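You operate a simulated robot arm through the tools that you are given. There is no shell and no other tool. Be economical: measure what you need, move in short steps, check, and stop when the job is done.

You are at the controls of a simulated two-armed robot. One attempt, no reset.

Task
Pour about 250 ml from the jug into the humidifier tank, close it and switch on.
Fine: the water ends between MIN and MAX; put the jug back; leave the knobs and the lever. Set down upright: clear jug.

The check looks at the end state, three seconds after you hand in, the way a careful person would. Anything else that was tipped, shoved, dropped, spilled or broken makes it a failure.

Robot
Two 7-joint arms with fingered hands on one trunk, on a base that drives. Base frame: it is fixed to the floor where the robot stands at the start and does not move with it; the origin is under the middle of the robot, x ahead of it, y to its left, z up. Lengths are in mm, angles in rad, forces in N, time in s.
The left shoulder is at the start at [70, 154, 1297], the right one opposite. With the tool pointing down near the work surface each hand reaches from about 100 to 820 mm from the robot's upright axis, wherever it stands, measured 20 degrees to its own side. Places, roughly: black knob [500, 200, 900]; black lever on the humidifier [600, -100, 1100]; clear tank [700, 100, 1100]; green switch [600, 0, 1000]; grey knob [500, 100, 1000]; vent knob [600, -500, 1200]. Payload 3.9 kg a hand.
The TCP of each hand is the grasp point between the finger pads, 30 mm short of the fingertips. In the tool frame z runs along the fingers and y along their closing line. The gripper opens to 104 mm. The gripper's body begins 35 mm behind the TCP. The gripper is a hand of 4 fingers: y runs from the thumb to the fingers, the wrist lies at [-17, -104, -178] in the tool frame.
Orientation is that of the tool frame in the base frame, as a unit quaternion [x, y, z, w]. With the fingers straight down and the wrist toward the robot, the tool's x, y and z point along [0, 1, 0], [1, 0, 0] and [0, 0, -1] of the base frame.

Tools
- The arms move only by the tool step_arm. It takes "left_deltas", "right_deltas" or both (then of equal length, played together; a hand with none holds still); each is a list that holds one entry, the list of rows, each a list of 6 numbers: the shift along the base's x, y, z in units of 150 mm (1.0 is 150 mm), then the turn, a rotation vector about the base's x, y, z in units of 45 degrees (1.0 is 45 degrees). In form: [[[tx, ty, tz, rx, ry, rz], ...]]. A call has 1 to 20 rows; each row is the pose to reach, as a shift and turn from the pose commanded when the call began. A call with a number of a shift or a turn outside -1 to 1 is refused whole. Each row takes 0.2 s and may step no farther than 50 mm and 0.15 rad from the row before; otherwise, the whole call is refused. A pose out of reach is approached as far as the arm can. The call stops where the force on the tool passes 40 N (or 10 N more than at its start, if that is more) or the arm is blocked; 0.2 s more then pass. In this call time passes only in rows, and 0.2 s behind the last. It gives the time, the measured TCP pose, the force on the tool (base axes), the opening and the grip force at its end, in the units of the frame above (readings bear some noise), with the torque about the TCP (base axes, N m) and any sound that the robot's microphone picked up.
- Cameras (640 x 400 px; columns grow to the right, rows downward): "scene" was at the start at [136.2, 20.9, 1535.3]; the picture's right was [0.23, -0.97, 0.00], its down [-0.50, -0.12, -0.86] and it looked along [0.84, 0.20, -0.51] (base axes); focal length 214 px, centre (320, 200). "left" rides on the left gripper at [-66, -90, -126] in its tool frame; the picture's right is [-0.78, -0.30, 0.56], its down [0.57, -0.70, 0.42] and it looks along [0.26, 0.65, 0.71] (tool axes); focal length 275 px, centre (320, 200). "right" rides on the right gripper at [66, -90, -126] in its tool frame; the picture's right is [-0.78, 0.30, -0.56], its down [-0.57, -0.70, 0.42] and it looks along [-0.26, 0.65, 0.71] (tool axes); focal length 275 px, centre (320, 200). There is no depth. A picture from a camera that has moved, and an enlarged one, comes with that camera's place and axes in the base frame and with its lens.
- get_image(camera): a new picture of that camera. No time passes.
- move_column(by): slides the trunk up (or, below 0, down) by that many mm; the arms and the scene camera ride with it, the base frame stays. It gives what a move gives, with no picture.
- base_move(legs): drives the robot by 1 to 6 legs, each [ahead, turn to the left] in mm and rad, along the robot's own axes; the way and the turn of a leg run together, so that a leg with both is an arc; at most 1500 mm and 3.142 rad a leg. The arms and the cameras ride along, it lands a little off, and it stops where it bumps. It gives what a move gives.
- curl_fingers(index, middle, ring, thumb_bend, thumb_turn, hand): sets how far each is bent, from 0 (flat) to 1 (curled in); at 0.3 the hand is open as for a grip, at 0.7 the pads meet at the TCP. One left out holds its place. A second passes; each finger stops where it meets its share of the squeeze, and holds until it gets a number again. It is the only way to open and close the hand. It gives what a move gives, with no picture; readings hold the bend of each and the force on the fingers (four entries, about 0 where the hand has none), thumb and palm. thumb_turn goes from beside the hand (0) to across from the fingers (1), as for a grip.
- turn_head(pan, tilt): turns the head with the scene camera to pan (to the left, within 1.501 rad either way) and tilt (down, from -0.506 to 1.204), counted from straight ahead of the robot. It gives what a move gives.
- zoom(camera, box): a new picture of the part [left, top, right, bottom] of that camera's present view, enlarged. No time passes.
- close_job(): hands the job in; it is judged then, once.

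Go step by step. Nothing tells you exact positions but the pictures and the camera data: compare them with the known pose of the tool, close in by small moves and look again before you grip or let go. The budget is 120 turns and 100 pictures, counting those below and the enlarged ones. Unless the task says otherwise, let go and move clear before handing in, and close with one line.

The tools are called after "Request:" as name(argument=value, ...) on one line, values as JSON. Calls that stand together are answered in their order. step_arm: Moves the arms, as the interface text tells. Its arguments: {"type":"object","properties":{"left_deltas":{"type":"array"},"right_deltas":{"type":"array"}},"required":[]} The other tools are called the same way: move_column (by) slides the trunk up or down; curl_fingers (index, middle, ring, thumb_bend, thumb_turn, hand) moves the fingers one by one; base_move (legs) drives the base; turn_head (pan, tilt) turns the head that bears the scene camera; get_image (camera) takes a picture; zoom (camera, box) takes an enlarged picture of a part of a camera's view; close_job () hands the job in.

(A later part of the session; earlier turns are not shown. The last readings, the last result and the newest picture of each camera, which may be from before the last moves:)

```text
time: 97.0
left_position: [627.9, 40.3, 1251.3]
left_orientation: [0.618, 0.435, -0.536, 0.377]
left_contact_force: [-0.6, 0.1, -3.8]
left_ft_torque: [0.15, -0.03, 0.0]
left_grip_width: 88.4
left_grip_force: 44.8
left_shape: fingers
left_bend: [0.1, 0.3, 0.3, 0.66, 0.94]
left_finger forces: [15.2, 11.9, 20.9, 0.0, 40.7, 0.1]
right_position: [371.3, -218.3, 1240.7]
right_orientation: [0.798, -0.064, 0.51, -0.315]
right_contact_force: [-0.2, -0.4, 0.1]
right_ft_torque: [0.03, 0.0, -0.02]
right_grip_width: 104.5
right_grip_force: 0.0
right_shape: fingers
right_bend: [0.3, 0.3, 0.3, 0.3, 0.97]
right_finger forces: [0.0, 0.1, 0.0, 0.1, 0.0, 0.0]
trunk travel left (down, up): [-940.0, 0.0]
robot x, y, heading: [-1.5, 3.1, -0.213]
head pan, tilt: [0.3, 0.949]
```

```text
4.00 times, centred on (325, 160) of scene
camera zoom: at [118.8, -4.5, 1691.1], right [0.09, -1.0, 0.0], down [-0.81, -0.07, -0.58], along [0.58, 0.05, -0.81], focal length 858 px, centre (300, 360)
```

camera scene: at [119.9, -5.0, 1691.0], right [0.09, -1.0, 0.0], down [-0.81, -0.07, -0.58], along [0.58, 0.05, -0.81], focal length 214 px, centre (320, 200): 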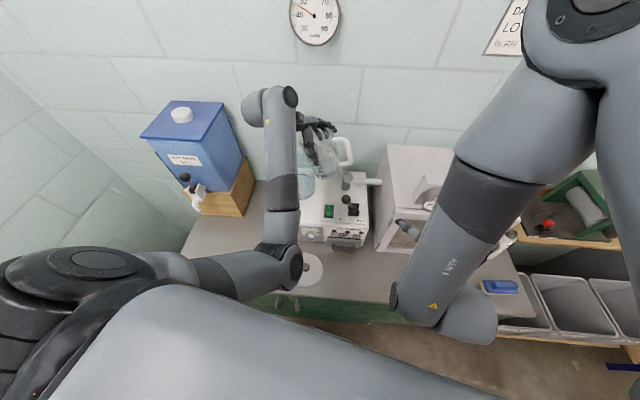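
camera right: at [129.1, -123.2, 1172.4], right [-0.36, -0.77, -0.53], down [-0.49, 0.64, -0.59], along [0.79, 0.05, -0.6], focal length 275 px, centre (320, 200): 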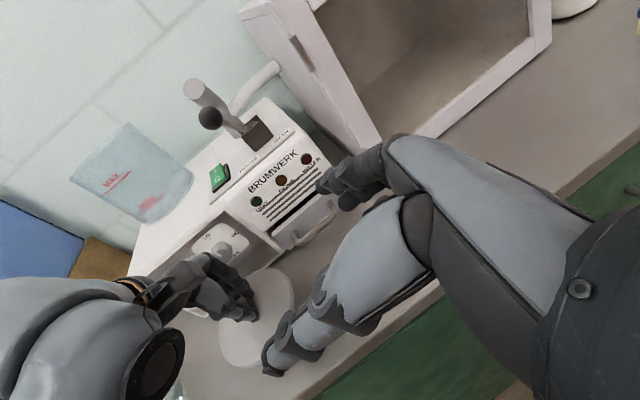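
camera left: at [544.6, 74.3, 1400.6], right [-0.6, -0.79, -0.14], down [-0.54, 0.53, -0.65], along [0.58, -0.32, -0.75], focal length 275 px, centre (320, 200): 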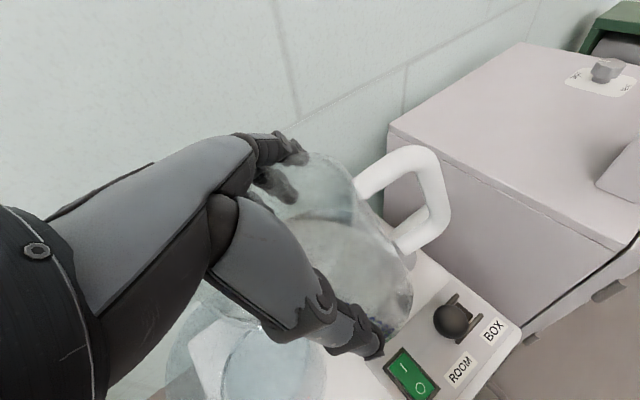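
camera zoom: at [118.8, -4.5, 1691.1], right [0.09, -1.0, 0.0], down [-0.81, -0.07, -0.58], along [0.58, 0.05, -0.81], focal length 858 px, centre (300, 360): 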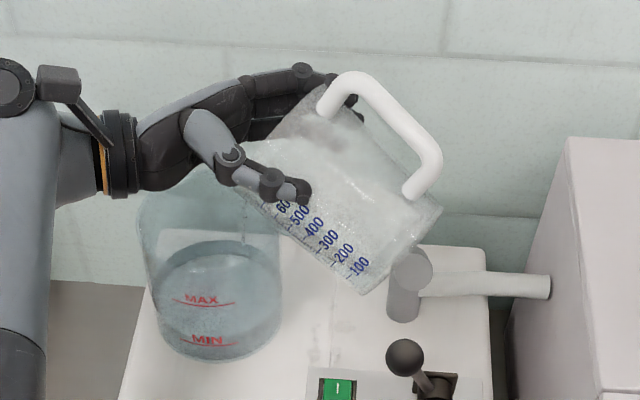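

About 225 ml in, level between the marks. One last 1.5° nudge, then back upright.

Request:
step_arm(left_deltas=[[[0, 0, 0, -0.035, 0.013, 0], [0, 0, 0, -0.035, 0.013, 0], [0, 0, 0, -0.035, 0.013, 0], [0, 0, 0, -0.035, 0.013, 0], [0, 0, 0, -0.035, 0.013, 0], [0, 0, 0, -0.035, 0.013, 0]]])

Request:
step_arm(left_deltas=[[[0, 0, 0, 0.156, -0.058, 0], [0, 0, 0, 0.312, -0.117, 0], [0, 0, 0.02, 0.468, -0.175, 0], [0, 0, 0.04, 0.624, -0.233, 0], [0, 0, 0.08, 0.78, -0.292, 0], [0, 0, 0.12, 0.9, -0.337, 0]]])

Request:
zoom(camera="scene", box=[280, 110, 370, 210])

```text
time: 98.4
left_position: [627.0, 39.8, 1251.6]
left_orientation: [0.61, 0.43, -0.544, 0.383]
left_contact_force: [-0.2, 0.5, -4.2]
left_ft_torque: [0.16, -0.05, 0.0]
left_grip_width: 88.1
left_grip_force: 43.6
left_shape: fingers
left_bend: [0.1, 0.3, 0.3, 0.66, 0.94]
left_finger forces: [15.2, 11.9, 20.9, 0.0, 40.8, 0.0]
right_position: [371.3, -218.1, 1241.6]
right_orientation: [0.798, -0.064, 0.51, -0.315]
right_contact_force: [-0.4, -0.3, 1.1]
right_ft_torque: [0.0, -0.02, -0.02]
right_grip_width: 104.8
right_grip_force: 0.1
right_shape: fingers
right_bend: [0.3, 0.3, 0.3, 0.3, 0.97]
right_finger forces: [0.1, 0.1, 0.0, 0.0, 0.0, 0.1]
trunk travel left (down, up): [-940.0, 0.0]
robot x, y, heading: [-2.5, 0.6, -0.214]
head pan, tilt: [0.3, 0.949]
```

```text
time: 99.8
left_position: [627.0, 41.2, 1269.6]
left_orientation: [0.77, 0.537, -0.28, 0.2]
left_contact_force: [-0.2, -0.5, -3.8]
left_ft_torque: [0.07, -0.01, 0.01]
left_grip_width: 88.0
left_grip_force: 44.1
left_shape: fingers
left_bend: [0.1, 0.3, 0.3, 0.66, 0.94]
left_finger forces: [15.3, 11.3, 20.2, 0.0, 40.0, 0.0]
right_position: [370.8, -217.3, 1241.6]
right_orientation: [0.798, -0.064, 0.511, -0.314]
right_contact_force: [0.2, 0.2, 1.0]
right_ft_torque: [-0.02, 0.0, -0.01]
right_grip_width: 104.6
right_grip_force: 0.0
right_shape: fingers
right_bend: [0.3, 0.3, 0.3, 0.3, 0.97]
right_finger forces: [0.0, 0.0, 0.0, 0.1, 0.1, 0.0]
trunk travel left (down, up): [-940.0, 0.0]
robot x, y, heading: [1.5, -0.6, -0.209]
head pan, tilt: [0.3, 0.949]
```

```text
4.00 times, centred on (325, 160) of scene
camera zoom: at [118.6, -4.6, 1691.1], right [0.09, -1.0, 0.0], down [-0.81, -0.07, -0.58], along [0.58, 0.05, -0.81], focal length 858 px, centre (300, 360)
```

zoom: 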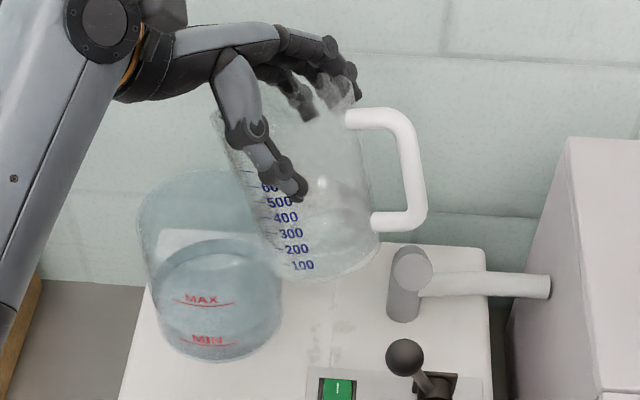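

Poured; the tank level sits between MIN and MAX. I'll bring the jug itself upright (allowing for its ~19° lag in the grip), raise, and drive back the way I came.

Request:
step_arm(left_deltas=[[[0, 0, 0.06, 0.15, -0.056, 0], [0, 0, 0.12, 0.3, -0.112, 0], [0, 0, 0.18, 0.445, -0.166, 0]]])

Request:
base_move(legs=[[0, 0.213], [-200, 0]])

Request:
get_image(camera="scene")

```text
time: 100.6
left_position: [626.6, 41.1, 1295.8]
left_orientation: [0.81, 0.564, -0.131, 0.099]
left_contact_force: [0.2, -0.2, -2.9]
left_ft_torque: [-0.03, 0.01, 0.04]
left_grip_width: 88.2
left_grip_force: 43.0
left_shape: fingers
left_bend: [0.1, 0.3, 0.3, 0.66, 0.93]
left_finger forces: [15.7, 10.9, 19.8, 0.1, 39.5, 0.0]
right_position: [371.2, -217.8, 1240.6]
right_orientation: [0.798, -0.064, 0.51, -0.315]
right_contact_force: [0.0, -0.2, 0.3]
right_ft_torque: [0.0, 0.02, -0.02]
right_grip_width: 104.8
right_grip_force: 0.1
right_shape: fingers
right_bend: [0.3, 0.3, 0.3, 0.3, 0.97]
right_finger forces: [0.0, 0.0, 0.1, 0.0, 0.0, 0.0]
trunk travel left (down, up): [-940.0, 0.0]
robot x, y, heading: [-0.1, 2.6, -0.212]
head pan, tilt: [0.3, 0.949]
```

```text
time: 103.0
left_position: [407.2, 173.0, 1294.4]
left_orientation: [0.746, 0.646, -0.121, 0.11]
left_contact_force: [0.7, 0.6, -3.1]
left_ft_torque: [-0.04, 0.01, 0.0]
left_grip_width: 88.2
left_grip_force: 42.1
left_shape: fingers
left_bend: [0.1, 0.3, 0.3, 0.66, 0.93]
left_finger forces: [15.6, 10.7, 19.6, 0.0, 38.8, 0.1]
right_position: [211.2, -134.5, 1239.5]
right_orientation: [0.8, 0.02, 0.473, -0.368]
right_contact_force: [1.2, 0.0, -1.8]
right_ft_torque: [0.0, 0.01, 0.04]
right_grip_width: 104.6
right_grip_force: 0.0
right_shape: fingers
right_bend: [0.3, 0.3, 0.3, 0.3, 0.97]
right_finger forces: [0.1, 0.0, 0.0, 0.0, 0.0, 0.1]
trunk travel left (down, up): [-940.0, 0.0]
robot x, y, heading: [-205.6, 1.6, -0.005]
head pan, tilt: [0.3, 0.949]
```

```text
7 pictures are left
camera scene: at [-78.7, 20.8, 1690.7], right [0.29, -0.96, 0.0], down [-0.78, -0.24, -0.58], along [0.55, 0.17, -0.81], focal length 214 px, centre (320, 200)
```

scene: 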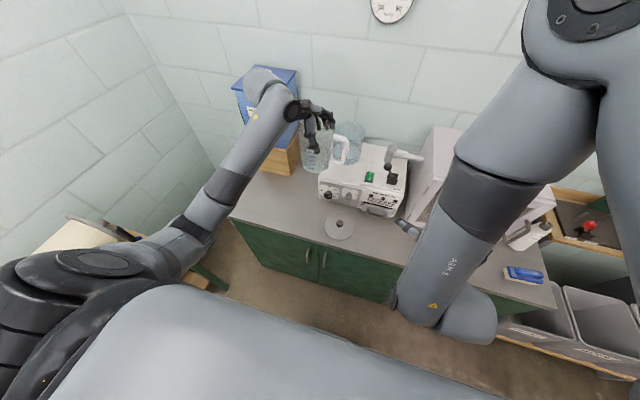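

Jug is upright and I'm back. Now I'll move it over its original spot, restoring the yaw, and lower the trunk.

Request:
step_arm(left_deltas=[[[-0.01, 0.13, 0, 0, 0, -0.08], [-0.02, 0.26, 0, 0, 0, -0.16], [-0.03, 0.4, 0, 0, 0, -0.24], [-0.04, 0.53, 0, 0, 0, -0.32], [-0.05, 0.66, 0, 0, 0, -0.4], [-0.06, 0.8, 0, 0, 0, -0.48], [-0.06, 0.92, 0, 0, 0, -0.57]]])

Request:
move_column(by=-310)

Request:
zoom(camera="scene", box=[220, 80, 420, 240])

```text
time: 104.6
left_position: [393.9, 311.8, 1296.0]
left_orientation: [0.871, 0.463, -0.142, 0.083]
left_contact_force: [0.0, 0.1, -3.2]
left_ft_torque: [-0.06, 0.04, 0.01]
left_grip_width: 87.8
left_grip_force: 41.1
left_shape: fingers
left_bend: [0.1, 0.3, 0.3, 0.66, 0.93]
left_finger forces: [15.0, 10.5, 19.3, 0.1, 38.6, 0.0]
right_position: [207.2, -134.5, 1241.1]
right_orientation: [0.8, 0.021, 0.475, -0.367]
right_contact_force: [-0.3, -0.2, -0.1]
right_ft_torque: [0.02, 0.0, -0.02]
right_grip_width: 104.8
right_grip_force: 0.0
right_shape: fingers
right_bend: [0.3, 0.3, 0.3, 0.3, 0.97]
right_finger forces: [0.0, 0.0, 0.0, 0.0, 0.1, 0.1]
trunk travel left (down, up): [-940.0, 0.0]
robot x, y, heading: [-204.0, -2.2, -0.001]
head pan, tilt: [0.3, 0.949]
```

```text
time: 107.6
left_position: [394.5, 310.8, 986.4]
left_orientation: [0.87, 0.465, -0.143, 0.083]
left_contact_force: [-0.1, 0.3, -4.4]
left_ft_torque: [-0.01, -0.01, 0.03]
left_grip_width: 87.9
left_grip_force: 41.1
left_shape: fingers
left_bend: [0.1, 0.3, 0.3, 0.66, 0.93]
left_finger forces: [15.0, 10.4, 19.3, 0.1, 38.5, 0.0]
right_position: [207.5, -134.6, 932.3]
right_orientation: [0.8, 0.02, 0.474, -0.368]
right_contact_force: [-0.6, 0.0, 0.1]
right_ft_torque: [0.01, -0.04, 0.02]
right_grip_width: 104.7
right_grip_force: 0.0
right_shape: fingers
right_bend: [0.3, 0.3, 0.3, 0.3, 0.97]
right_finger forces: [0.1, 0.0, 0.1, 0.0, 0.0, 0.0]
trunk travel left (down, up): [-630.0, 310.0]
robot x, y, heading: [-200.2, -0.5, 0.002]
head pan, tilt: [0.3, 0.949]
```

```text
2.50 times, centred on (320, 160) of scene
camera zoom: at [-83.9, 21.9, 1381.2], right [0.29, -0.96, 0.0], down [-0.78, -0.24, -0.58], along [0.56, 0.17, -0.81], focal length 536 px, centre (320, 300)
```

zoom: 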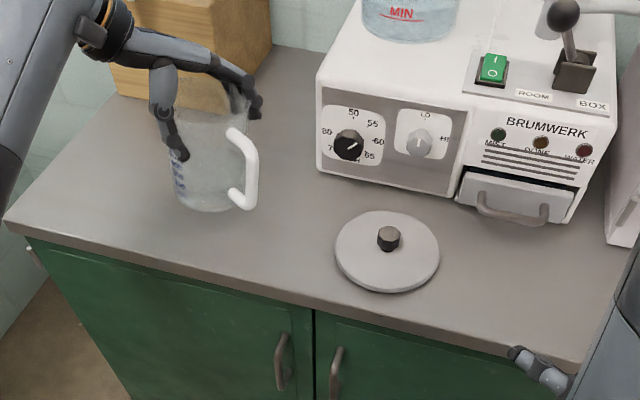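

Jug looks upright over its spot. Lowering, gently at the end.

Request:
step_arm(left_deltas=[[[0.01, 0, -0.07, 0, 0, 0], [0.02, 0, -0.14, 0, 0, 0], [0.02, 0, -0.18, 0, 0, 0], [0.02, 0, -0.2, 0, 0, 0]]])

Request:
step_arm(left_deltas=[[[0, 0, -0.015, 0, 0, 0], [0, 0, -0.03, 0, 0, 0], [0, 0, -0.045, 0, 0, 0]]])

```text
time: 108.6
left_position: [396.7, 311.8, 959.1]
left_orientation: [0.871, 0.464, -0.14, 0.084]
left_contact_force: [-0.2, 0.3, 8.9]
left_ft_torque: [-0.05, -0.34, 0.01]
left_grip_width: 87.9
left_grip_force: 41.0
left_shape: fingers
left_bend: [0.1, 0.3, 0.3, 0.66, 0.93]
left_finger forces: [15.4, 10.7, 17.5, 0.0, 38.3, 0.1]
right_position: [206.2, -134.7, 931.9]
right_orientation: [0.799, 0.02, 0.476, -0.367]
right_contact_force: [-0.8, 1.2, -0.8]
right_ft_torque: [-0.03, 0.0, 0.0]
right_grip_width: 104.7
right_grip_force: 0.0
right_shape: fingers
right_bend: [0.3, 0.3, 0.3, 0.3, 0.97]
right_finger forces: [0.0, 0.1, 0.1, 0.1, 0.0, 0.0]
trunk travel left (down, up): [-630.0, 310.0]
robot x, y, heading: [-203.2, -0.4, -0.003]
head pan, tilt: [0.3, 0.949]
```

```text
time: 109.4
left_position: [394.9, 310.5, 957.4]
left_orientation: [0.871, 0.464, -0.136, 0.086]
left_contact_force: [-2.8, 1.2, 36.8]
left_ft_torque: [-0.11, -1.29, 0.02]
left_grip_width: 87.9
left_grip_force: 38.5
left_shape: fingers
left_bend: [0.09, 0.3, 0.3, 0.67, 0.93]
left_finger forces: [15.5, 11.7, 14.9, 0.0, 35.9, 0.0]
right_position: [204.1, -135.8, 933.3]
right_orientation: [0.798, 0.021, 0.477, -0.367]
right_contact_force: [0.3, -0.7, -0.5]
right_ft_torque: [0.02, 0.02, 0.02]
right_grip_width: 104.8
right_grip_force: 0.3
right_shape: fingers
right_bend: [0.3, 0.3, 0.3, 0.3, 0.97]
right_finger forces: [0.0, 0.0, 0.1, 0.1, 0.1, 0.0]
trunk travel left (down, up): [-630.0, 310.0]
robot x, y, heading: [-201.4, -0.6, -0.001]
head pan, tilt: [0.3, 0.949]
```

It's on the table and pressing; I'll relieve it by 5 mm and check that it's flat before opening.

Request:
step_arm(left_deltas=[[[0, 0, 0.015, 0, 0, 0], [0, 0, 0.033, 0, 0, 0]]])

Request:
zoom(camera="scene", box=[250, 90, 350, 190])

```text
time: 110.0
left_position: [395.6, 311.0, 958.3]
left_orientation: [0.87, 0.465, -0.14, 0.083]
left_contact_force: [0.1, 1.0, 25.2]
left_ft_torque: [-0.16, -1.15, -0.01]
left_grip_width: 87.9
left_grip_force: 38.8
left_shape: fingers
left_bend: [0.09, 0.3, 0.3, 0.67, 0.93]
left_finger forces: [14.9, 11.8, 16.0, 0.1, 34.5, 0.0]
right_position: [205.3, -135.9, 932.7]
right_orientation: [0.799, 0.021, 0.476, -0.367]
right_contact_force: [0.9, 0.1, -0.8]
right_ft_torque: [-0.01, 0.03, 0.01]
right_grip_width: 104.7
right_grip_force: 0.1
right_shape: fingers
right_bend: [0.3, 0.3, 0.3, 0.3, 0.97]
right_finger forces: [0.0, 0.0, 0.0, 0.0, 0.1, 0.1]
trunk travel left (down, up): [-630.0, 310.0]
robot x, y, heading: [-198.9, -2.3, 0.001]
head pan, tilt: [0.3, 0.949]
```

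```text
4.00 times, centred on (300, 140) of scene
camera zoom: at [-88.5, 19.6, 1381.5], right [0.29, -0.96, 0.0], down [-0.78, -0.24, -0.58], along [0.56, 0.17, -0.81], focal length 858 px, centre (400, 440)
```

zoom: 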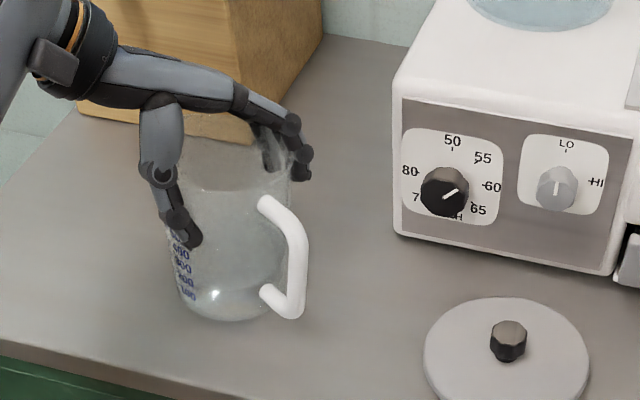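

Flat and upright. Relieve a little more, then open and rise.

Request:
step_arm(left_deltas=[[[0, 0, 0.012, 0, 0, 0], [0, 0, 0.024, 0, 0, 0]]])

Request:
curl_fingers(hand="left", index=0.0, middle=0.0, ring=0.0, thumb_bend=0.0)

```text
time: 110.6
left_position: [396.2, 310.2, 959.3]
left_orientation: [0.87, 0.464, -0.142, 0.082]
left_contact_force: [1.2, -0.6, 13.4]
left_ft_torque: [-0.16, -0.77, -0.02]
left_grip_width: 88.0
left_grip_force: 39.0
left_shape: fingers
left_bend: [0.09, 0.3, 0.3, 0.67, 0.93]
left_finger forces: [14.2, 11.7, 17.1, 0.0, 34.8, 0.1]
right_position: [206.2, -134.5, 931.5]
right_orientation: [0.799, 0.019, 0.476, -0.368]
right_contact_force: [0.2, 0.1, -0.6]
right_ft_torque: [-0.02, 0.0, 0.0]
right_grip_width: 104.6
right_grip_force: 0.0
right_shape: fingers
right_bend: [0.3, 0.3, 0.3, 0.3, 0.97]
right_finger forces: [0.0, 0.0, 0.0, 0.0, 0.1, 0.1]
trunk travel left (down, up): [-630.0, 310.0]
robot x, y, heading: [-198.7, -1.1, -0.004]
head pan, tilt: [0.3, 0.949]
```

```text
time: 111.6
left_position: [398.4, 311.0, 957.7]
left_orientation: [0.87, 0.464, -0.143, 0.082]
left_contact_force: [-0.4, 0.2, -0.2]
left_ft_torque: [-0.05, -0.01, 0.01]
left_grip_width: 159.5
left_grip_force: 0.0
left_shape: fingers
left_bend: [0.0, 0.0, 0.0, 0.0, 0.97]
left_finger forces: [0.0, 0.1, 0.1, 0.0, 0.0, 0.0]
right_position: [207.1, -133.4, 931.0]
right_orientation: [0.799, 0.02, 0.475, -0.368]
right_contact_force: [0.1, 0.0, 0.7]
right_ft_torque: [0.0, -0.04, -0.03]
right_grip_width: 104.4
right_grip_force: 0.1
right_shape: fingers
right_bend: [0.3, 0.3, 0.3, 0.3, 0.97]
right_finger forces: [0.0, 0.0, 0.0, 0.0, 0.0, 0.1]
trunk travel left (down, up): [-630.0, 310.0]
robot x, y, heading: [-198.0, 1.1, 0.001]
head pan, tilt: [0.3, 0.949]
```

Released cleanly. Rising along the hand's axis, then re-squaring the hand and moving over the lid.

Request:
step_arm(left_deltas=[[[0.04, 0.06, 0.2, 0, 0, 0], [0.08, 0.12, 0.41, 0, 0, 0], [0.11, 0.17, 0.6, 0, 0, 0], [0.11, 0.17, 0.75, 0.12, -0.08, 0], [0.11, 0.17, 0.9, 0.24, -0.16, 0], [0.11, 0.17, 1.0, 0.354, -0.239, 0]]])

Request:
curl_fingers(hand="left", index=0.3, middle=0.3, ring=0.3, thumb_bend=0.3)

Request:
step_arm(left_deltas=[[[0, -0.2, 0, 0, 0, 0.15], [-0.03, -0.4, 0, 0, 0, 0.3], [-0.06, -0.6, 0, 0, 0, 0.45], [-0.09, -0.8, 0, 0, 0, 0.6], [-0.12, -1.0, 0, 0, 0, 0.756]]])

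```text
time: 113.0
left_position: [414.1, 336.7, 1109.3]
left_orientation: [0.883, 0.469, 0.006, 0.004]
left_contact_force: [0.4, 0.3, -0.3]
left_ft_torque: [0.03, -0.01, 0.01]
left_grip_width: 159.8
left_grip_force: 0.0
left_shape: fingers
left_bend: [0.0, 0.0, 0.0, 0.0, 0.97]
left_finger forces: [0.0, 0.1, 0.0, 0.1, 0.1, 0.0]
right_position: [207.3, -134.1, 931.7]
right_orientation: [0.799, 0.02, 0.475, -0.367]
right_contact_force: [-0.1, 0.3, 0.1]
right_ft_torque: [-0.02, -0.01, 0.02]
right_grip_width: 105.0
right_grip_force: 0.1
right_shape: fingers
right_bend: [0.3, 0.3, 0.3, 0.3, 0.97]
right_finger forces: [0.1, 0.0, 0.0, 0.0, 0.0, 0.0]
trunk travel left (down, up): [-630.0, 310.0]
robot x, y, heading: [-204.1, -2.0, -0.001]
head pan, tilt: [0.3, 0.949]
```

```text
time: 114.0
left_position: [415.0, 336.9, 1107.2]
left_orientation: [0.883, 0.469, 0.006, 0.005]
left_contact_force: [0.1, 0.3, 0.5]
left_ft_torque: [0.03, -0.01, -0.01]
left_grip_width: 105.2
left_grip_force: 0.0
left_shape: fingers
left_bend: [0.3, 0.3, 0.3, 0.3, 0.97]
left_finger forces: [0.0, 0.0, 0.0, 0.1, 0.0, 0.0]
right_position: [207.4, -134.6, 930.6]
right_orientation: [0.8, 0.02, 0.475, -0.367]
right_contact_force: [0.2, -0.2, 0.5]
right_ft_torque: [0.03, 0.01, 0.0]
right_grip_width: 104.8
right_grip_force: 0.1
right_shape: fingers
right_bend: [0.3, 0.3, 0.3, 0.3, 0.97]
right_finger forces: [0.0, 0.0, 0.0, 0.0, 0.1, 0.0]
trunk travel left (down, up): [-630.0, 310.0]
robot x, y, heading: [-202.2, 0.4, 0.001]
head pan, tilt: [0.3, 0.949]
```

```text
time: 115.2
left_position: [395.3, 184.0, 1108.8]
left_orientation: [0.706, 0.708, 0.007, 0.003]
left_contact_force: [0.2, 0.2, -0.6]
left_ft_torque: [-0.01, -0.01, 0.02]
left_grip_width: 104.9
left_grip_force: 0.2
left_shape: fingers
left_bend: [0.3, 0.3, 0.3, 0.3, 0.97]
left_finger forces: [0.0, 0.1, 0.0, 0.1, 0.1, 0.0]
right_position: [208.2, -135.1, 932.1]
right_orientation: [0.799, 0.019, 0.475, -0.368]
right_contact_force: [0.2, -0.4, 0.0]
right_ft_torque: [0.02, -0.02, 0.01]
right_grip_width: 104.7
right_grip_force: 0.1
right_shape: fingers
right_bend: [0.3, 0.3, 0.3, 0.3, 0.97]
right_finger forces: [0.0, 0.0, 0.1, 0.1, 0.0, 0.0]
trunk travel left (down, up): [-630.0, 310.0]
robot x, y, heading: [-202.1, 1.8, 0.0]
head pan, tilt: [0.3, 0.949]
```

Request:
step_arm(left_deltas=[[[-0.02, -0.25, 0, 0, 0, 0], [-0.04, -0.5, -0.1, 0, 0, 0], [-0.065, -0.76, -0.25, 0, 0, 0], [-0.065, -0.76, -0.5, 0, 0, 0], [-0.065, -0.76, -0.8, 0, 0, 0]]])

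Request:
get_image(camera="left")

```text
time: 116.4
left_position: [387.0, 72.7, 987.6]
left_orientation: [0.707, 0.708, 0.008, 0.003]
left_contact_force: [0.0, 0.9, 0.6]
left_ft_torque: [0.0, 0.04, 0.01]
left_grip_width: 105.2
left_grip_force: 0.1
left_shape: fingers
left_bend: [0.3, 0.3, 0.3, 0.3, 0.97]
left_finger forces: [0.0, 0.0, 0.0, 0.1, 0.1, 0.0]
right_position: [208.7, -133.9, 931.2]
right_orientation: [0.8, 0.022, 0.474, -0.368]
right_contact_force: [-0.4, -0.1, -0.9]
right_ft_torque: [-0.01, -0.02, -0.01]
right_grip_width: 104.8
right_grip_force: 0.0
right_shape: fingers
right_bend: [0.3, 0.3, 0.3, 0.3, 0.97]
right_finger forces: [0.0, 0.0, 0.1, 0.0, 0.0, 0.0]
trunk travel left (down, up): [-630.0, 310.0]
robot x, y, heading: [-203.3, 2.6, -0.002]
head pan, tilt: [0.3, 0.949]
```

```text
4 pictures are left
camera left: at [294.9, 7.5, 1111.3], right [-0.29, -0.77, -0.56], down [-0.7, 0.57, -0.43], along [0.66, 0.27, -0.7], focal length 275 px, centre (320, 200)
```

left: 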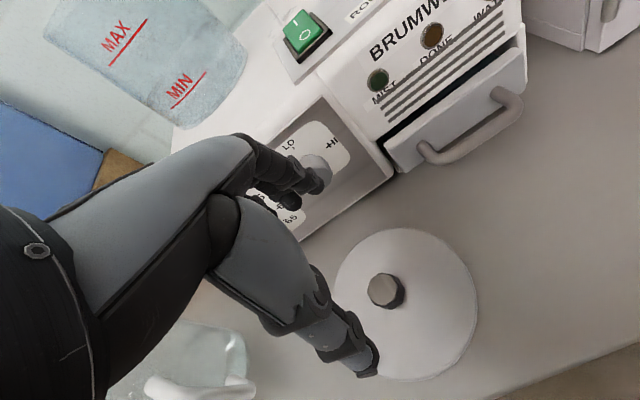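

The knob is right below at about [384, 72]. Lowering and gripping the lid.

Request:
step_arm(left_deltas=[[[-0.01, -0.01, -0.25, 0, 0, 0], [-0.013, -0.013, -0.45, 0, 0, 0], [-0.013, -0.013, -0.57, 0, 0, 0], [-0.013, -0.013, -0.617, 0, 0, 0]]])

Request:
curl_fingers(hand="left", index=0.7, middle=0.7, ring=0.7, thumb_bend=0.7)

Request:
step_arm(left_deltas=[[[0, 0, 0.1, 0, 0, 0], [0, 0, 0.3, 0, 0, 0], [-0.05, 0, 0.6, 0, 0, 0], [-0.05, 0, 0.9, 0, 0, 0]]])

```text
time: 117.4
left_position: [384.2, 71.7, 895.4]
left_orientation: [0.708, 0.707, 0.005, 0.003]
left_contact_force: [0.3, -0.5, -0.2]
left_ft_torque: [-0.01, 0.02, 0.01]
left_grip_width: 104.9
left_grip_force: 0.0
left_shape: fingers
left_bend: [0.3, 0.3, 0.3, 0.3, 0.97]
left_finger forces: [0.1, 0.0, 0.0, 0.1, 0.1, 0.0]
right_position: [208.2, -133.6, 930.4]
right_orientation: [0.8, 0.021, 0.475, -0.367]
right_contact_force: [-0.4, -0.7, 0.0]
right_ft_torque: [-0.02, -0.01, -0.01]
right_grip_width: 104.4
right_grip_force: 0.1
right_shape: fingers
right_bend: [0.3, 0.3, 0.3, 0.3, 0.97]
right_finger forces: [0.0, 0.0, 0.1, 0.1, 0.0, 0.0]
trunk travel left (down, up): [-630.0, 310.0]
robot x, y, heading: [-203.5, 1.4, -0.001]
head pan, tilt: [0.3, 0.949]
```

```text
time: 118.4
left_position: [385.7, 71.6, 895.1]
left_orientation: [0.708, 0.707, 0.006, 0.003]
left_contact_force: [0.1, 0.4, -0.5]
left_ft_torque: [-0.03, 0.02, 0.0]
left_grip_width: 21.0
left_grip_force: 8.9
left_shape: fingers
left_bend: [0.65, 0.65, 0.7, 0.62, 0.96]
left_finger forces: [3.7, 5.1, 0.0, 0.1, 8.7, 0.0]
right_position: [207.9, -134.4, 931.3]
right_orientation: [0.799, 0.021, 0.475, -0.368]
right_contact_force: [0.3, 0.0, -0.1]
right_ft_torque: [0.02, -0.01, 0.01]
right_grip_width: 104.5
right_grip_force: 0.1
right_shape: fingers
right_bend: [0.3, 0.3, 0.3, 0.3, 0.97]
right_finger forces: [0.0, 0.0, 0.0, 0.0, 0.0, 0.0]
trunk travel left (down, up): [-630.0, 310.0]
robot x, y, heading: [-202.6, 2.4, 0.001]
head pan, tilt: [0.3, 0.949]
```

```text
time: 119.4
left_position: [376.5, 69.0, 1030.4]
left_orientation: [0.707, 0.708, 0.006, 0.003]
left_contact_force: [0.1, -0.4, -0.8]
left_ft_torque: [0.02, 0.02, 0.01]
left_grip_width: 21.1
left_grip_force: 8.1
left_shape: fingers
left_bend: [0.65, 0.65, 0.7, 0.62, 0.96]
left_finger forces: [3.7, 5.1, 0.0, 0.1, 8.5, 0.0]
right_position: [208.2, -135.3, 931.1]
right_orientation: [0.799, 0.021, 0.475, -0.367]
right_contact_force: [0.2, -0.7, -0.4]
right_ft_torque: [0.06, 0.0, -0.03]
right_grip_width: 104.5
right_grip_force: 0.1
right_shape: fingers
right_bend: [0.3, 0.3, 0.3, 0.3, 0.97]
right_finger forces: [0.0, 0.1, 0.0, 0.0, 0.0, 0.0]
trunk travel left (down, up): [-630.0, 310.0]
robot x, y, heading: [-200.7, 4.4, 0.002]
head pan, tilt: [0.3, 0.949]
```

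The lid is in hand again. Trunk up, drive forward 200.

Request:
move_column(by=310)

Request:
base_move(legs=[[200, 0]])

Request:
step_arm(left_deltas=[[[0, 0, 0, 0, 0, 0]]])

```text
time: 122.5
left_position: [376.2, 70.3, 1339.3]
left_orientation: [0.706, 0.708, 0.005, 0.002]
left_contact_force: [-0.8, 0.4, -0.4]
left_ft_torque: [0.02, 0.04, 0.0]
left_grip_width: 20.8
left_grip_force: 8.8
left_shape: fingers
left_bend: [0.65, 0.65, 0.7, 0.62, 0.96]
left_finger forces: [3.7, 5.0, 0.0, 0.0, 8.4, 0.1]
right_position: [207.9, -134.1, 1241.2]
right_orientation: [0.799, 0.02, 0.475, -0.368]
right_contact_force: [0.3, -0.2, 0.2]
right_ft_torque: [0.0, -0.03, -0.03]
right_grip_width: 104.7
right_grip_force: 0.0
right_shape: fingers
right_bend: [0.3, 0.3, 0.3, 0.3, 0.97]
right_finger forces: [0.1, 0.0, 0.0, 0.1, 0.0, 0.1]
trunk travel left (down, up): [-940.0, 0.0]
robot x, y, heading: [-202.7, 2.6, -0.008]
head pan, tilt: [0.3, 0.949]
```

```text
time: 124.1
left_position: [571.4, 71.7, 1342.2]
left_orientation: [0.706, 0.708, 0.008, 0.004]
left_contact_force: [-1.0, 0.5, -1.4]
left_ft_torque: [-0.01, -0.04, -0.02]
left_grip_width: 21.0
left_grip_force: 8.7
left_shape: fingers
left_bend: [0.65, 0.65, 0.7, 0.62, 0.96]
left_finger forces: [3.7, 5.0, 0.1, 0.1, 8.5, 0.1]
right_position: [403.8, -134.1, 1242.7]
right_orientation: [0.799, 0.022, 0.476, -0.367]
right_contact_force: [-0.8, -0.7, -1.0]
right_ft_torque: [-0.01, -0.02, -0.04]
right_grip_width: 104.9
right_grip_force: 0.0
right_shape: fingers
right_bend: [0.3, 0.3, 0.3, 0.3, 0.97]
right_finger forces: [0.0, 0.1, 0.0, 0.0, 0.1, 0.1]
trunk travel left (down, up): [-940.0, 0.0]
robot x, y, heading: [1.5, 0.5, -0.003]
head pan, tilt: [0.3, 0.949]
```

```text
time: 124.5
left_position: [578.7, 70.6, 1339.6]
left_orientation: [0.707, 0.708, 0.006, 0.002]
left_contact_force: [-1.0, 0.1, -1.0]
left_ft_torque: [-0.01, 0.03, 0.01]
left_grip_width: 20.7
left_grip_force: 8.7
left_shape: fingers
left_bend: [0.65, 0.65, 0.7, 0.62, 0.96]
left_finger forces: [3.7, 5.1, 0.0, 0.1, 8.4, 0.1]
right_position: [409.8, -134.5, 1239.6]
right_orientation: [0.799, 0.019, 0.475, -0.367]
right_contact_force: [0.8, -0.4, -0.4]
right_ft_torque: [0.02, 0.04, 0.01]
right_grip_width: 104.6
right_grip_force: 0.1
right_shape: fingers
right_bend: [0.3, 0.3, 0.3, 0.3, 0.97]
right_finger forces: [0.0, 0.0, 0.1, 0.1, 0.0, 0.0]
trunk travel left (down, up): [-940.0, 0.0]
robot x, y, heading: [-4.2, -1.4, 0.001]
head pan, tilt: [0.3, 0.949]
```

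Request:
step_arm(left_deltas=[[[0.14, 0.08, 0, 0, 0, 0], [0.28, 0.17, 0, 0, 0, 0], [0.42, 0.25, -0.1, 0, 0, 0], [0.54, 0.333, -0.3, 0, 0, 0], [0.54, 0.333, -0.6, 0, 0, 0], [0.54, 0.333, -0.83, 0, 0, 0]]])

Request:
step_arm(left_deltas=[[[0, 0, 0, 0, 0, 0]]])

Request:
zoom(camera="scene", box=[230, 80, 370, 210])

```text
time: 125.9
left_position: [658.2, 121.0, 1214.8]
left_orientation: [0.706, 0.708, 0.006, 0.002]
left_contact_force: [0.6, 0.1, -0.5]
left_ft_torque: [-0.02, 0.02, 0.01]
left_grip_width: 21.2
left_grip_force: 8.5
left_shape: fingers
left_bend: [0.65, 0.66, 0.7, 0.62, 0.96]
left_finger forces: [3.7, 5.0, 0.0, 0.0, 8.5, 0.0]
right_position: [408.5, -134.1, 1242.7]
right_orientation: [0.8, 0.02, 0.475, -0.367]
right_contact_force: [-0.1, 0.5, -0.5]
right_ft_torque: [0.03, 0.01, -0.02]
right_grip_width: 104.6
right_grip_force: 0.1
right_shape: fingers
right_bend: [0.3, 0.3, 0.3, 0.3, 0.97]
right_finger forces: [0.1, 0.1, 0.0, 0.1, 0.1, 0.1]
trunk travel left (down, up): [-940.0, 0.0]
robot x, y, heading: [0.7, -5.1, -0.0]
head pan, tilt: [0.3, 0.949]
```

```text
time: 126.3
left_position: [657.6, 120.6, 1215.0]
left_orientation: [0.706, 0.708, 0.006, 0.003]
left_contact_force: [-0.3, 0.0, -1.6]
left_ft_torque: [0.04, 0.02, 0.0]
left_grip_width: 20.8
left_grip_force: 8.4
left_shape: fingers
left_bend: [0.65, 0.66, 0.7, 0.62, 0.96]
left_finger forces: [3.7, 5.0, 0.0, 0.1, 8.5, 0.0]
right_position: [408.5, -134.2, 1241.4]
right_orientation: [0.799, 0.02, 0.475, -0.367]
right_contact_force: [0.3, -0.2, 0.3]
right_ft_torque: [0.01, 0.03, 0.01]
right_grip_width: 104.8
right_grip_force: 0.1
right_shape: fingers
right_bend: [0.3, 0.3, 0.3, 0.3, 0.97]
right_finger forces: [0.0, 0.1, 0.1, 0.0, 0.1, 0.0]
trunk travel left (down, up): [-940.0, 0.0]
robot x, y, heading: [-3.9, -0.5, 0.0]
head pan, tilt: [0.3, 0.949]
```

```text
3.08 times, centred on (300, 145) of scene
camera zoom: at [116.7, 21.4, 1691.1], right [0.29, -0.96, 0.0], down [-0.78, -0.24, -0.58], along [0.56, 0.17, -0.81], focal length 660 px, centre (382, 369)
```

zoom: 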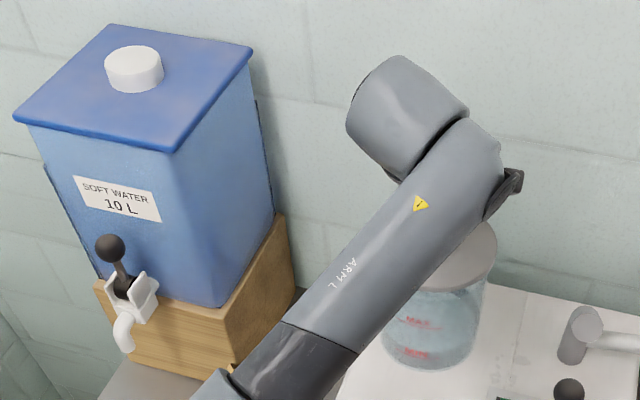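

Lid is aligned above the tank. Lowering onto it.

Request:
step_arm(left_deltas=[[[0.01, 0, -0.06, 0, 0, 0], [0.01, 0, -0.11, 0, 0, 0], [0.01, 0, -0.14, 0, 0, 0], [0.01, 0, -0.155, 0, 0, 0], [0.01, 0, -0.168, 0, 0, 0]]])

Request:
step_arm(left_deltas=[[[0, 0, -0.01, 0, 0, 0], [0, 0, -0.015, 0, 0, 0]]])

```text
time: 127.5
left_position: [658.5, 121.4, 1191.9]
left_orientation: [0.707, 0.708, 0.007, 0.003]
left_contact_force: [1.8, 0.3, 5.7]
left_ft_torque: [-0.02, 0.08, 0.01]
left_grip_width: 20.5
left_grip_force: 10.3
left_shape: fingers
left_bend: [0.65, 0.65, 0.7, 0.64, 0.96]
left_finger forces: [5.2, 6.1, 0.1, 0.1, 9.0, 0.0]
right_position: [407.6, -134.9, 1242.3]
right_orientation: [0.799, 0.021, 0.475, -0.368]
right_contact_force: [-0.3, -0.2, 0.5]
right_ft_torque: [-0.01, -0.02, 0.02]
right_grip_width: 104.6
right_grip_force: 0.2
right_shape: fingers
right_bend: [0.3, 0.3, 0.3, 0.3, 0.97]
right_finger forces: [0.1, 0.1, 0.0, 0.0, 0.0, 0.0]
trunk travel left (down, up): [-940.0, 0.0]
robot x, y, heading: [-3.1, 0.3, 0.002]
head pan, tilt: [0.3, 0.949]
```

```text
time: 128.1
left_position: [660.4, 120.5, 1191.4]
left_orientation: [0.707, 0.708, 0.009, 0.005]
left_contact_force: [2.7, 0.9, 14.2]
left_ft_torque: [-0.03, -0.05, -0.01]
left_grip_width: 20.5
left_grip_force: 11.4
left_shape: fingers
left_bend: [0.65, 0.65, 0.7, 0.64, 0.96]
left_finger forces: [5.5, 7.2, 0.1, 0.0, 9.8, 0.0]
right_position: [407.3, -134.7, 1241.9]
right_orientation: [0.799, 0.02, 0.475, -0.367]
right_contact_force: [0.0, -0.3, -0.2]
right_ft_torque: [0.0, 0.05, -0.04]
right_grip_width: 104.5
right_grip_force: 0.1
right_shape: fingers
right_bend: [0.3, 0.3, 0.3, 0.3, 0.97]
right_finger forces: [0.1, 0.0, 0.0, 0.0, 0.0, 0.0]
trunk travel left (down, up): [-940.0, 0.0]
robot x, y, heading: [-4.1, 2.2, -0.004]
head pan, tilt: [0.3, 0.949]
```

Seated within about 1 mm. A "snap" was heard when it first came loose, so I'll press down slightly to make sure it closes.

Request:
step_arm(left_deltas=[[[0, 0, -0.01, 0, 0, 0], [0, 0, -0.02, 0, 0, 0]]])

```text
time: 128.7
left_position: [658.3, 121.3, 1187.0]
left_orientation: [0.706, 0.708, 0.008, 0.005]
left_contact_force: [6.0, 0.5, 21.7]
left_ft_torque: [0.01, -0.21, -0.05]
left_grip_width: 20.1
left_grip_force: 12.2
left_shape: fingers
left_bend: [0.64, 0.64, 0.7, 0.64, 0.96]
left_finger forces: [6.7, 9.5, 0.0, 0.0, 9.4, 0.1]
right_position: [406.4, -135.0, 1241.7]
right_orientation: [0.799, 0.021, 0.475, -0.368]
right_contact_force: [1.2, 0.3, 0.5]
right_ft_torque: [-0.02, 0.01, 0.01]
right_grip_width: 104.5
right_grip_force: 0.1
right_shape: fingers
right_bend: [0.3, 0.3, 0.3, 0.3, 0.97]
right_finger forces: [0.0, 0.0, 0.0, 0.1, 0.1, 0.0]
trunk travel left (down, up): [-940.0, 0.0]
robot x, y, heading: [-3.3, 0.1, -0.003]
head pan, tilt: [0.3, 0.949]
```

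Request:
step_arm(left_deltas=[[[0, 0, -0.01, 0, 0, 0], [0, 0, -0.02, 0, 0, 0], [0, 0, -0.02, 0, 0, 0]]])

```text
time: 129.5
left_position: [657.4, 120.4, 1187.3]
left_orientation: [0.707, 0.707, 0.009, 0.006]
left_contact_force: [8.0, 2.7, 31.0]
left_ft_torque: [-0.09, 0.01, -0.05]
left_grip_width: 20.0
left_grip_force: 18.5
left_shape: fingers
left_bend: [0.64, 0.64, 0.7, 0.65, 0.96]
left_finger forces: [7.0, 10.1, 0.0, 0.1, 18.4, 0.0]
right_position: [404.6, -134.9, 1243.2]
right_orientation: [0.799, 0.021, 0.476, -0.367]
right_contact_force: [-0.1, 0.0, 0.3]
right_ft_torque: [0.01, 0.03, 0.02]
right_grip_width: 104.9
right_grip_force: 0.2
right_shape: fingers
right_bend: [0.3, 0.3, 0.3, 0.3, 0.97]
right_finger forces: [0.1, 0.1, 0.0, 0.0, 0.0, 0.0]
trunk travel left (down, up): [-940.0, 0.0]
robot x, y, heading: [-2.2, -0.2, -0.001]
head pan, tilt: [0.3, 0.949]
```

Fully seated at 31 N (TCP below its original height). Relieve, release and rise.

Request:
step_arm(left_deltas=[[[0, 0, 0.02, 0, 0, 0], [0, 0, 0.04, 0, 0, 0]]])

Request:
curl_fingers(hand="left", index=0.3, middle=0.3, ring=0.3, thumb_bend=0.3)

Request:
step_arm(left_deltas=[[[0, 0, 0.2, 0, 0, 0], [0, 0, 0.5, 0, 0, 0], [0, 0, 0.75, 0, 0, 0], [-0.1, -0.15, 0.9, 0, 0, 0], [-0.3, -0.3, 0.9, 0, 0, 0], [-0.5, -0.45, 0.9, 0, 0, 0]]])

Request:
get_image(camera="left")

```text
time: 130.1
left_position: [657.8, 120.1, 1187.2]
left_orientation: [0.707, 0.707, 0.007, 0.003]
left_contact_force: [6.3, 0.9, 16.0]
left_ft_torque: [0.01, -0.18, -0.01]
left_grip_width: 19.9
left_grip_force: 12.0
left_shape: fingers
left_bend: [0.64, 0.64, 0.7, 0.65, 0.96]
left_finger forces: [6.1, 8.3, 0.0, 0.1, 8.6, 0.0]
right_position: [407.9, -134.5, 1242.2]
right_orientation: [0.799, 0.021, 0.476, -0.367]
right_contact_force: [-0.3, -0.3, -0.8]
right_ft_torque: [-0.02, 0.02, 0.03]
right_grip_width: 104.6
right_grip_force: 0.1
right_shape: fingers
right_bend: [0.3, 0.3, 0.3, 0.3, 0.97]
right_finger forces: [0.0, 0.1, 0.0, 0.1, 0.0, 0.0]
trunk travel left (down, up): [-940.0, 0.0]
robot x, y, heading: [-4.4, 0.7, -0.006]
head pan, tilt: [0.3, 0.949]
```

```text
time: 131.1
left_position: [658.4, 120.7, 1186.5]
left_orientation: [0.706, 0.708, 0.006, 0.002]
left_contact_force: [-0.9, -0.1, 0.4]
left_ft_torque: [-0.03, -0.02, -0.04]
left_grip_width: 104.1
left_grip_force: 0.0
left_shape: fingers
left_bend: [0.3, 0.3, 0.3, 0.3, 0.97]
left_finger forces: [0.1, 0.0, 0.0, 0.0, 0.0, 0.1]
right_position: [407.7, -134.4, 1242.0]
right_orientation: [0.799, 0.02, 0.475, -0.367]
right_contact_force: [0.3, -0.6, 0.7]
right_ft_torque: [-0.01, 0.05, 0.02]
right_grip_width: 104.4
right_grip_force: 0.0
right_shape: fingers
right_bend: [0.3, 0.3, 0.3, 0.3, 0.97]
right_finger forces: [0.0, 0.1, 0.0, 0.2, 0.0, 0.1]
trunk travel left (down, up): [-940.0, 0.0]
robot x, y, heading: [1.7, 2.0, 0.002]
head pan, tilt: [0.3, 0.949]
```

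```text
time: 132.5
left_position: [582.2, 53.3, 1323.2]
left_orientation: [0.707, 0.707, 0.006, 0.003]
left_contact_force: [-0.2, 0.1, 0.2]
left_ft_torque: [0.0, -0.04, -0.02]
left_grip_width: 104.6
left_grip_force: 0.0
left_shape: fingers
left_bend: [0.3, 0.3, 0.3, 0.3, 0.97]
left_finger forces: [0.0, 0.0, 0.0, 0.0, 0.0, 0.1]
right_position: [406.8, -135.1, 1241.5]
right_orientation: [0.799, 0.021, 0.476, -0.368]
right_contact_force: [-0.3, 0.2, 0.8]
right_ft_torque: [0.0, 0.0, -0.04]
right_grip_width: 104.7
right_grip_force: 0.1
right_shape: fingers
right_bend: [0.3, 0.3, 0.3, 0.3, 0.97]
right_finger forces: [0.1, 0.1, 0.0, 0.1, 0.0, 0.0]
trunk travel left (down, up): [-940.0, 0.0]
robot x, y, heading: [-1.5, 2.9, -0.003]
head pan, tilt: [0.3, 0.949]
```

```text
2 pictures are left
camera left: at [489.8, -13.0, 1446.5], right [-0.29, -0.77, -0.56], down [-0.7, 0.57, -0.43], along [0.66, 0.27, -0.7], focal length 275 px, centre (320, 200)
```

left: 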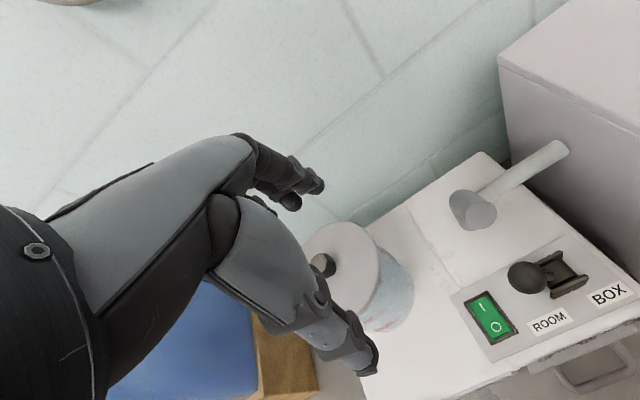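

Lid is on and closed; the switch's "I" end is at about [567, -2, ~1024]. I'll yaw the left hand 45° to stay clear of the right hand, form a pinch of thumb and middle finger as a pusher, and hover.

Request:
step_arm(left_deltas=[[[0, -0.06, -0.05, 0, 0, -0.17], [-0.02, -0.12, -0.15, 0, 0, -0.34], [-0.04, -0.18, -0.25, 0, 0, -0.51], [-0.06, -0.24, -0.4, 0, 0, -0.68], [-0.08, -0.3, -0.55, 0, 0, -0.85], [-0.095, -0.367, -0.7, 0, 0, -1.0]]])

Request:
curl_fingers(hand="left", index=1.0, middle=0.68, ring=1.0, thumb_bend=0.68)

Request:
step_arm(left_deltas=[[[0, 0, -0.25, 0, 0, 0], [0, 0, -0.5, 0, 0, 0], [0, 0, -0.75, 0, 0, 0], [0, 0, -0.93, 0, 0, 0]]])

Request:
get_image(camera="left")

```text
time: 133.9
left_position: [570.3, -1.5, 1216.9]
left_orientation: [0.924, 0.382, 0.004, 0.005]
left_contact_force: [0.5, -0.3, -0.1]
left_ft_torque: [0.01, 0.03, -0.01]
left_grip_width: 104.4
left_grip_force: 0.0
left_shape: fingers
left_bend: [0.3, 0.3, 0.3, 0.3, 0.97]
left_finger forces: [0.0, 0.0, 0.0, 0.0, 0.0, 0.0]
right_position: [408.2, -134.7, 1240.6]
right_orientation: [0.799, 0.02, 0.475, -0.367]
right_contact_force: [-0.1, 0.2, 0.7]
right_ft_torque: [0.02, 0.02, 0.02]
right_grip_width: 104.5
right_grip_force: 0.0
right_shape: fingers
right_bend: [0.3, 0.3, 0.3, 0.3, 0.97]
right_finger forces: [0.0, 0.0, 0.0, 0.1, 0.1, 0.1]
trunk travel left (down, up): [-940.0, 0.0]
robot x, y, heading: [-3.4, -0.5, 0.001]
head pan, tilt: [0.3, 0.949]
```

```text
time: 134.9
left_position: [569.9, -2.1, 1218.2]
left_orientation: [0.923, 0.384, 0.005, 0.005]
left_contact_force: [-0.1, -0.9, -0.1]
left_ft_torque: [-0.02, 0.01, -0.03]
left_grip_width: 4.2
left_grip_force: 0.2
left_shape: fingers
left_bend: [0.79, 0.68, 1.0, 0.65, 0.97]
left_finger forces: [0.0, 0.0, 0.0, 0.0, 0.0, 0.0]
right_position: [408.7, -134.4, 1240.4]
right_orientation: [0.8, 0.02, 0.475, -0.367]
right_contact_force: [-0.2, -0.1, -0.5]
right_ft_torque: [0.01, 0.0, 0.01]
right_grip_width: 104.4
right_grip_force: 0.1
right_shape: fingers
right_bend: [0.3, 0.3, 0.3, 0.3, 0.97]
right_finger forces: [0.0, 0.0, 0.0, 0.1, 0.1, 0.0]
trunk travel left (down, up): [-940.0, 0.0]
robot x, y, heading: [-1.6, 1.5, 0.002]
head pan, tilt: [0.3, 0.949]
```

```text
time: 135.9
left_position: [569.1, -1.2, 1078.2]
left_orientation: [0.924, 0.383, 0.005, 0.005]
left_contact_force: [0.2, 1.6, 0.1]
left_ft_torque: [0.0, 0.01, 0.0]
left_grip_width: 4.5
left_grip_force: 0.0
left_shape: fingers
left_bend: [0.8, 0.68, 1.0, 0.65, 0.97]
left_finger forces: [0.0, 0.1, 0.0, 0.0, 0.1, 0.0]
right_position: [407.9, -134.1, 1241.4]
right_orientation: [0.799, 0.02, 0.475, -0.367]
right_contact_force: [0.6, 0.3, -0.4]
right_ft_torque: [0.0, -0.04, -0.02]
right_grip_width: 104.5
right_grip_force: 0.0
right_shape: fingers
right_bend: [0.3, 0.3, 0.3, 0.3, 0.97]
right_finger forces: [0.0, 0.0, 0.1, 0.1, 0.0, 0.0]
trunk travel left (down, up): [-940.0, 0.0]
robot x, y, heading: [-2.2, -1.0, -0.002]
head pan, tilt: [0.3, 0.949]
```

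```text
1 pictures are left
camera left: at [458.1, 16.7, 1201.4], right [-0.75, -0.34, -0.56], down [-0.09, 0.9, -0.43], along [0.66, -0.27, -0.7], focal length 275 px, centre (320, 200)
```

left: 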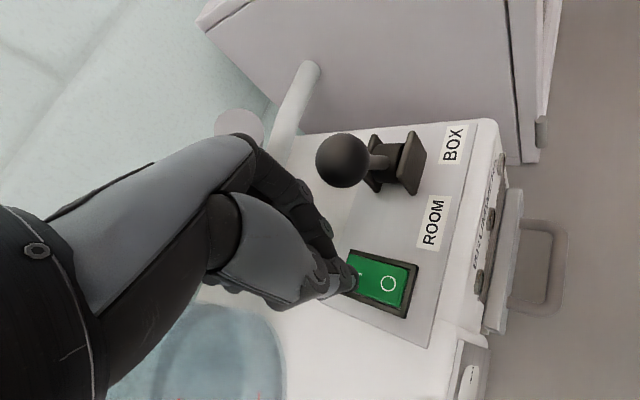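

The lever ball is at about [548, -50, 1105], too close beside the hand for a straight press. I'll rise, tilt the hand 35° so it leans away from the lever, and come down on the "I" end.

Request:
step_arm(left_deltas=[[[0, 0.02, 0.25, 0, 0, 0], [0, 0.04, 0.5, 0, 0, 0], [0, 0.06, 0.6, -0.15, 0, 0], [0, 0.09, 0.6, -0.31, 0, 0], [0.01, 0.11, 0.6, -0.47, 0, 0], [0.01, 0.13, 0.6, -0.63, 0, 0], [0.01, 0.135, 0.6, -0.778, 0, 0]]])

Request:
step_arm(left_deltas=[[[0, 0, -0.2, 0, 0, 0], [0, 0, -0.4, 0, 0, 0], [0, 0, -0.58, 0, 0, 0]]])

```text
time: 137.5
left_position: [570.5, 19.4, 1168.8]
left_orientation: [0.878, 0.367, -0.111, 0.285]
left_contact_force: [1.2, -0.4, -0.2]
left_ft_torque: [-0.03, 0.0, 0.02]
left_grip_width: 5.8
left_grip_force: 0.0
left_shape: fingers
left_bend: [0.8, 0.68, 1.0, 0.64, 0.97]
left_finger forces: [0.0, 0.0, 0.1, 0.0, 0.0, 0.0]
right_position: [407.7, -132.9, 1240.2]
right_orientation: [0.799, 0.02, 0.475, -0.367]
right_contact_force: [0.2, 0.4, 0.8]
right_ft_torque: [-0.01, 0.01, 0.05]
right_grip_width: 104.5
right_grip_force: 0.0
right_shape: fingers
right_bend: [0.3, 0.3, 0.3, 0.3, 0.97]
right_finger forces: [0.0, 0.0, 0.0, 0.0, 0.0, 0.0]
trunk travel left (down, up): [-940.0, 0.0]
robot x, y, heading: [-2.3, -0.7, -0.004]
head pan, tilt: [0.3, 0.949]
```

```text
time: 138.3
left_position: [571.0, 19.6, 1081.0]
left_orientation: [0.879, 0.367, -0.111, 0.283]
left_contact_force: [0.0, -0.1, -0.2]
left_ft_torque: [0.01, -0.06, 0.0]
left_grip_width: 5.8
left_grip_force: 0.1
left_shape: fingers
left_bend: [0.8, 0.68, 1.0, 0.64, 0.97]
left_finger forces: [0.1, 0.1, 0.0, 0.1, 0.0, 0.0]
right_position: [409.1, -132.9, 1241.7]
right_orientation: [0.799, 0.02, 0.476, -0.366]
right_contact_force: [0.5, 0.3, 0.0]
right_ft_torque: [0.0, 0.0, -0.03]
right_grip_width: 104.6
right_grip_force: 0.1
right_shape: fingers
right_bend: [0.3, 0.3, 0.3, 0.3, 0.97]
right_finger forces: [0.0, 0.0, 0.1, 0.0, 0.0, 0.1]
trunk travel left (down, up): [-940.0, 0.0]
robot x, y, heading: [0.4, -0.4, -0.006]
head pan, tilt: [0.3, 0.949]
heard: snap
```

A click was heard, though no contact force registers yet. Pressing the "I" end again does no harm, so I'll continue down gently.

Request:
step_arm(left_deltas=[[[0, 0, -0.03, 0, 0, 0], [0, 0, -0.06, 0, 0, 0], [0, 0, -0.09, 0, 0, 0]]])

Request:
step_arm(left_deltas=[[[0, 0, -0.02, 0, 0, 0], [0, 0, -0.04, 0, 0, 0]]])

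```text
time: 139.1
left_position: [571.9, 17.8, 1069.6]
left_orientation: [0.879, 0.367, -0.11, 0.283]
left_contact_force: [0.0, -0.1, -0.3]
left_ft_torque: [-0.02, -0.03, -0.02]
left_grip_width: 6.3
left_grip_force: 0.1
left_shape: fingers
left_bend: [0.81, 0.68, 1.0, 0.64, 0.97]
left_finger forces: [0.0, 0.1, 0.0, 0.1, 0.1, 0.0]
right_position: [407.3, -134.0, 1241.2]
right_orientation: [0.799, 0.021, 0.475, -0.367]
right_contact_force: [-0.9, 0.4, 0.9]
right_ft_torque: [0.02, -0.02, -0.03]
right_grip_width: 104.7
right_grip_force: 0.1
right_shape: fingers
right_bend: [0.3, 0.3, 0.3, 0.3, 0.97]
right_finger forces: [0.1, 0.0, 0.0, 0.0, 0.1, 0.1]
trunk travel left (down, up): [-940.0, 0.0]
robot x, y, heading: [0.0, 2.1, -0.003]
head pan, tilt: [0.3, 0.949]
```

```text
time: 139.7
left_position: [570.2, 17.7, 1063.3]
left_orientation: [0.879, 0.367, -0.111, 0.283]
left_contact_force: [-0.5, 0.2, -0.6]
left_ft_torque: [0.04, 0.03, 0.03]
left_grip_width: 6.9
left_grip_force: 0.0
left_shape: fingers
left_bend: [0.81, 0.68, 1.0, 0.64, 0.97]
left_finger forces: [0.0, 0.1, 0.0, 0.0, 0.0, 0.0]
right_position: [408.1, -134.3, 1240.4]
right_orientation: [0.799, 0.02, 0.475, -0.367]
right_contact_force: [0.7, -1.5, 0.1]
right_ft_torque: [0.01, 0.0, 0.01]
right_grip_width: 104.4
right_grip_force: 0.0
right_shape: fingers
right_bend: [0.3, 0.3, 0.3, 0.3, 0.97]
right_finger forces: [0.1, 0.1, 0.0, 0.0, 0.0, 0.0]
trunk travel left (down, up): [-940.0, 0.0]
robot x, y, heading: [-1.1, -0.0, -0.006]
head pan, tilt: [0.3, 0.949]
```

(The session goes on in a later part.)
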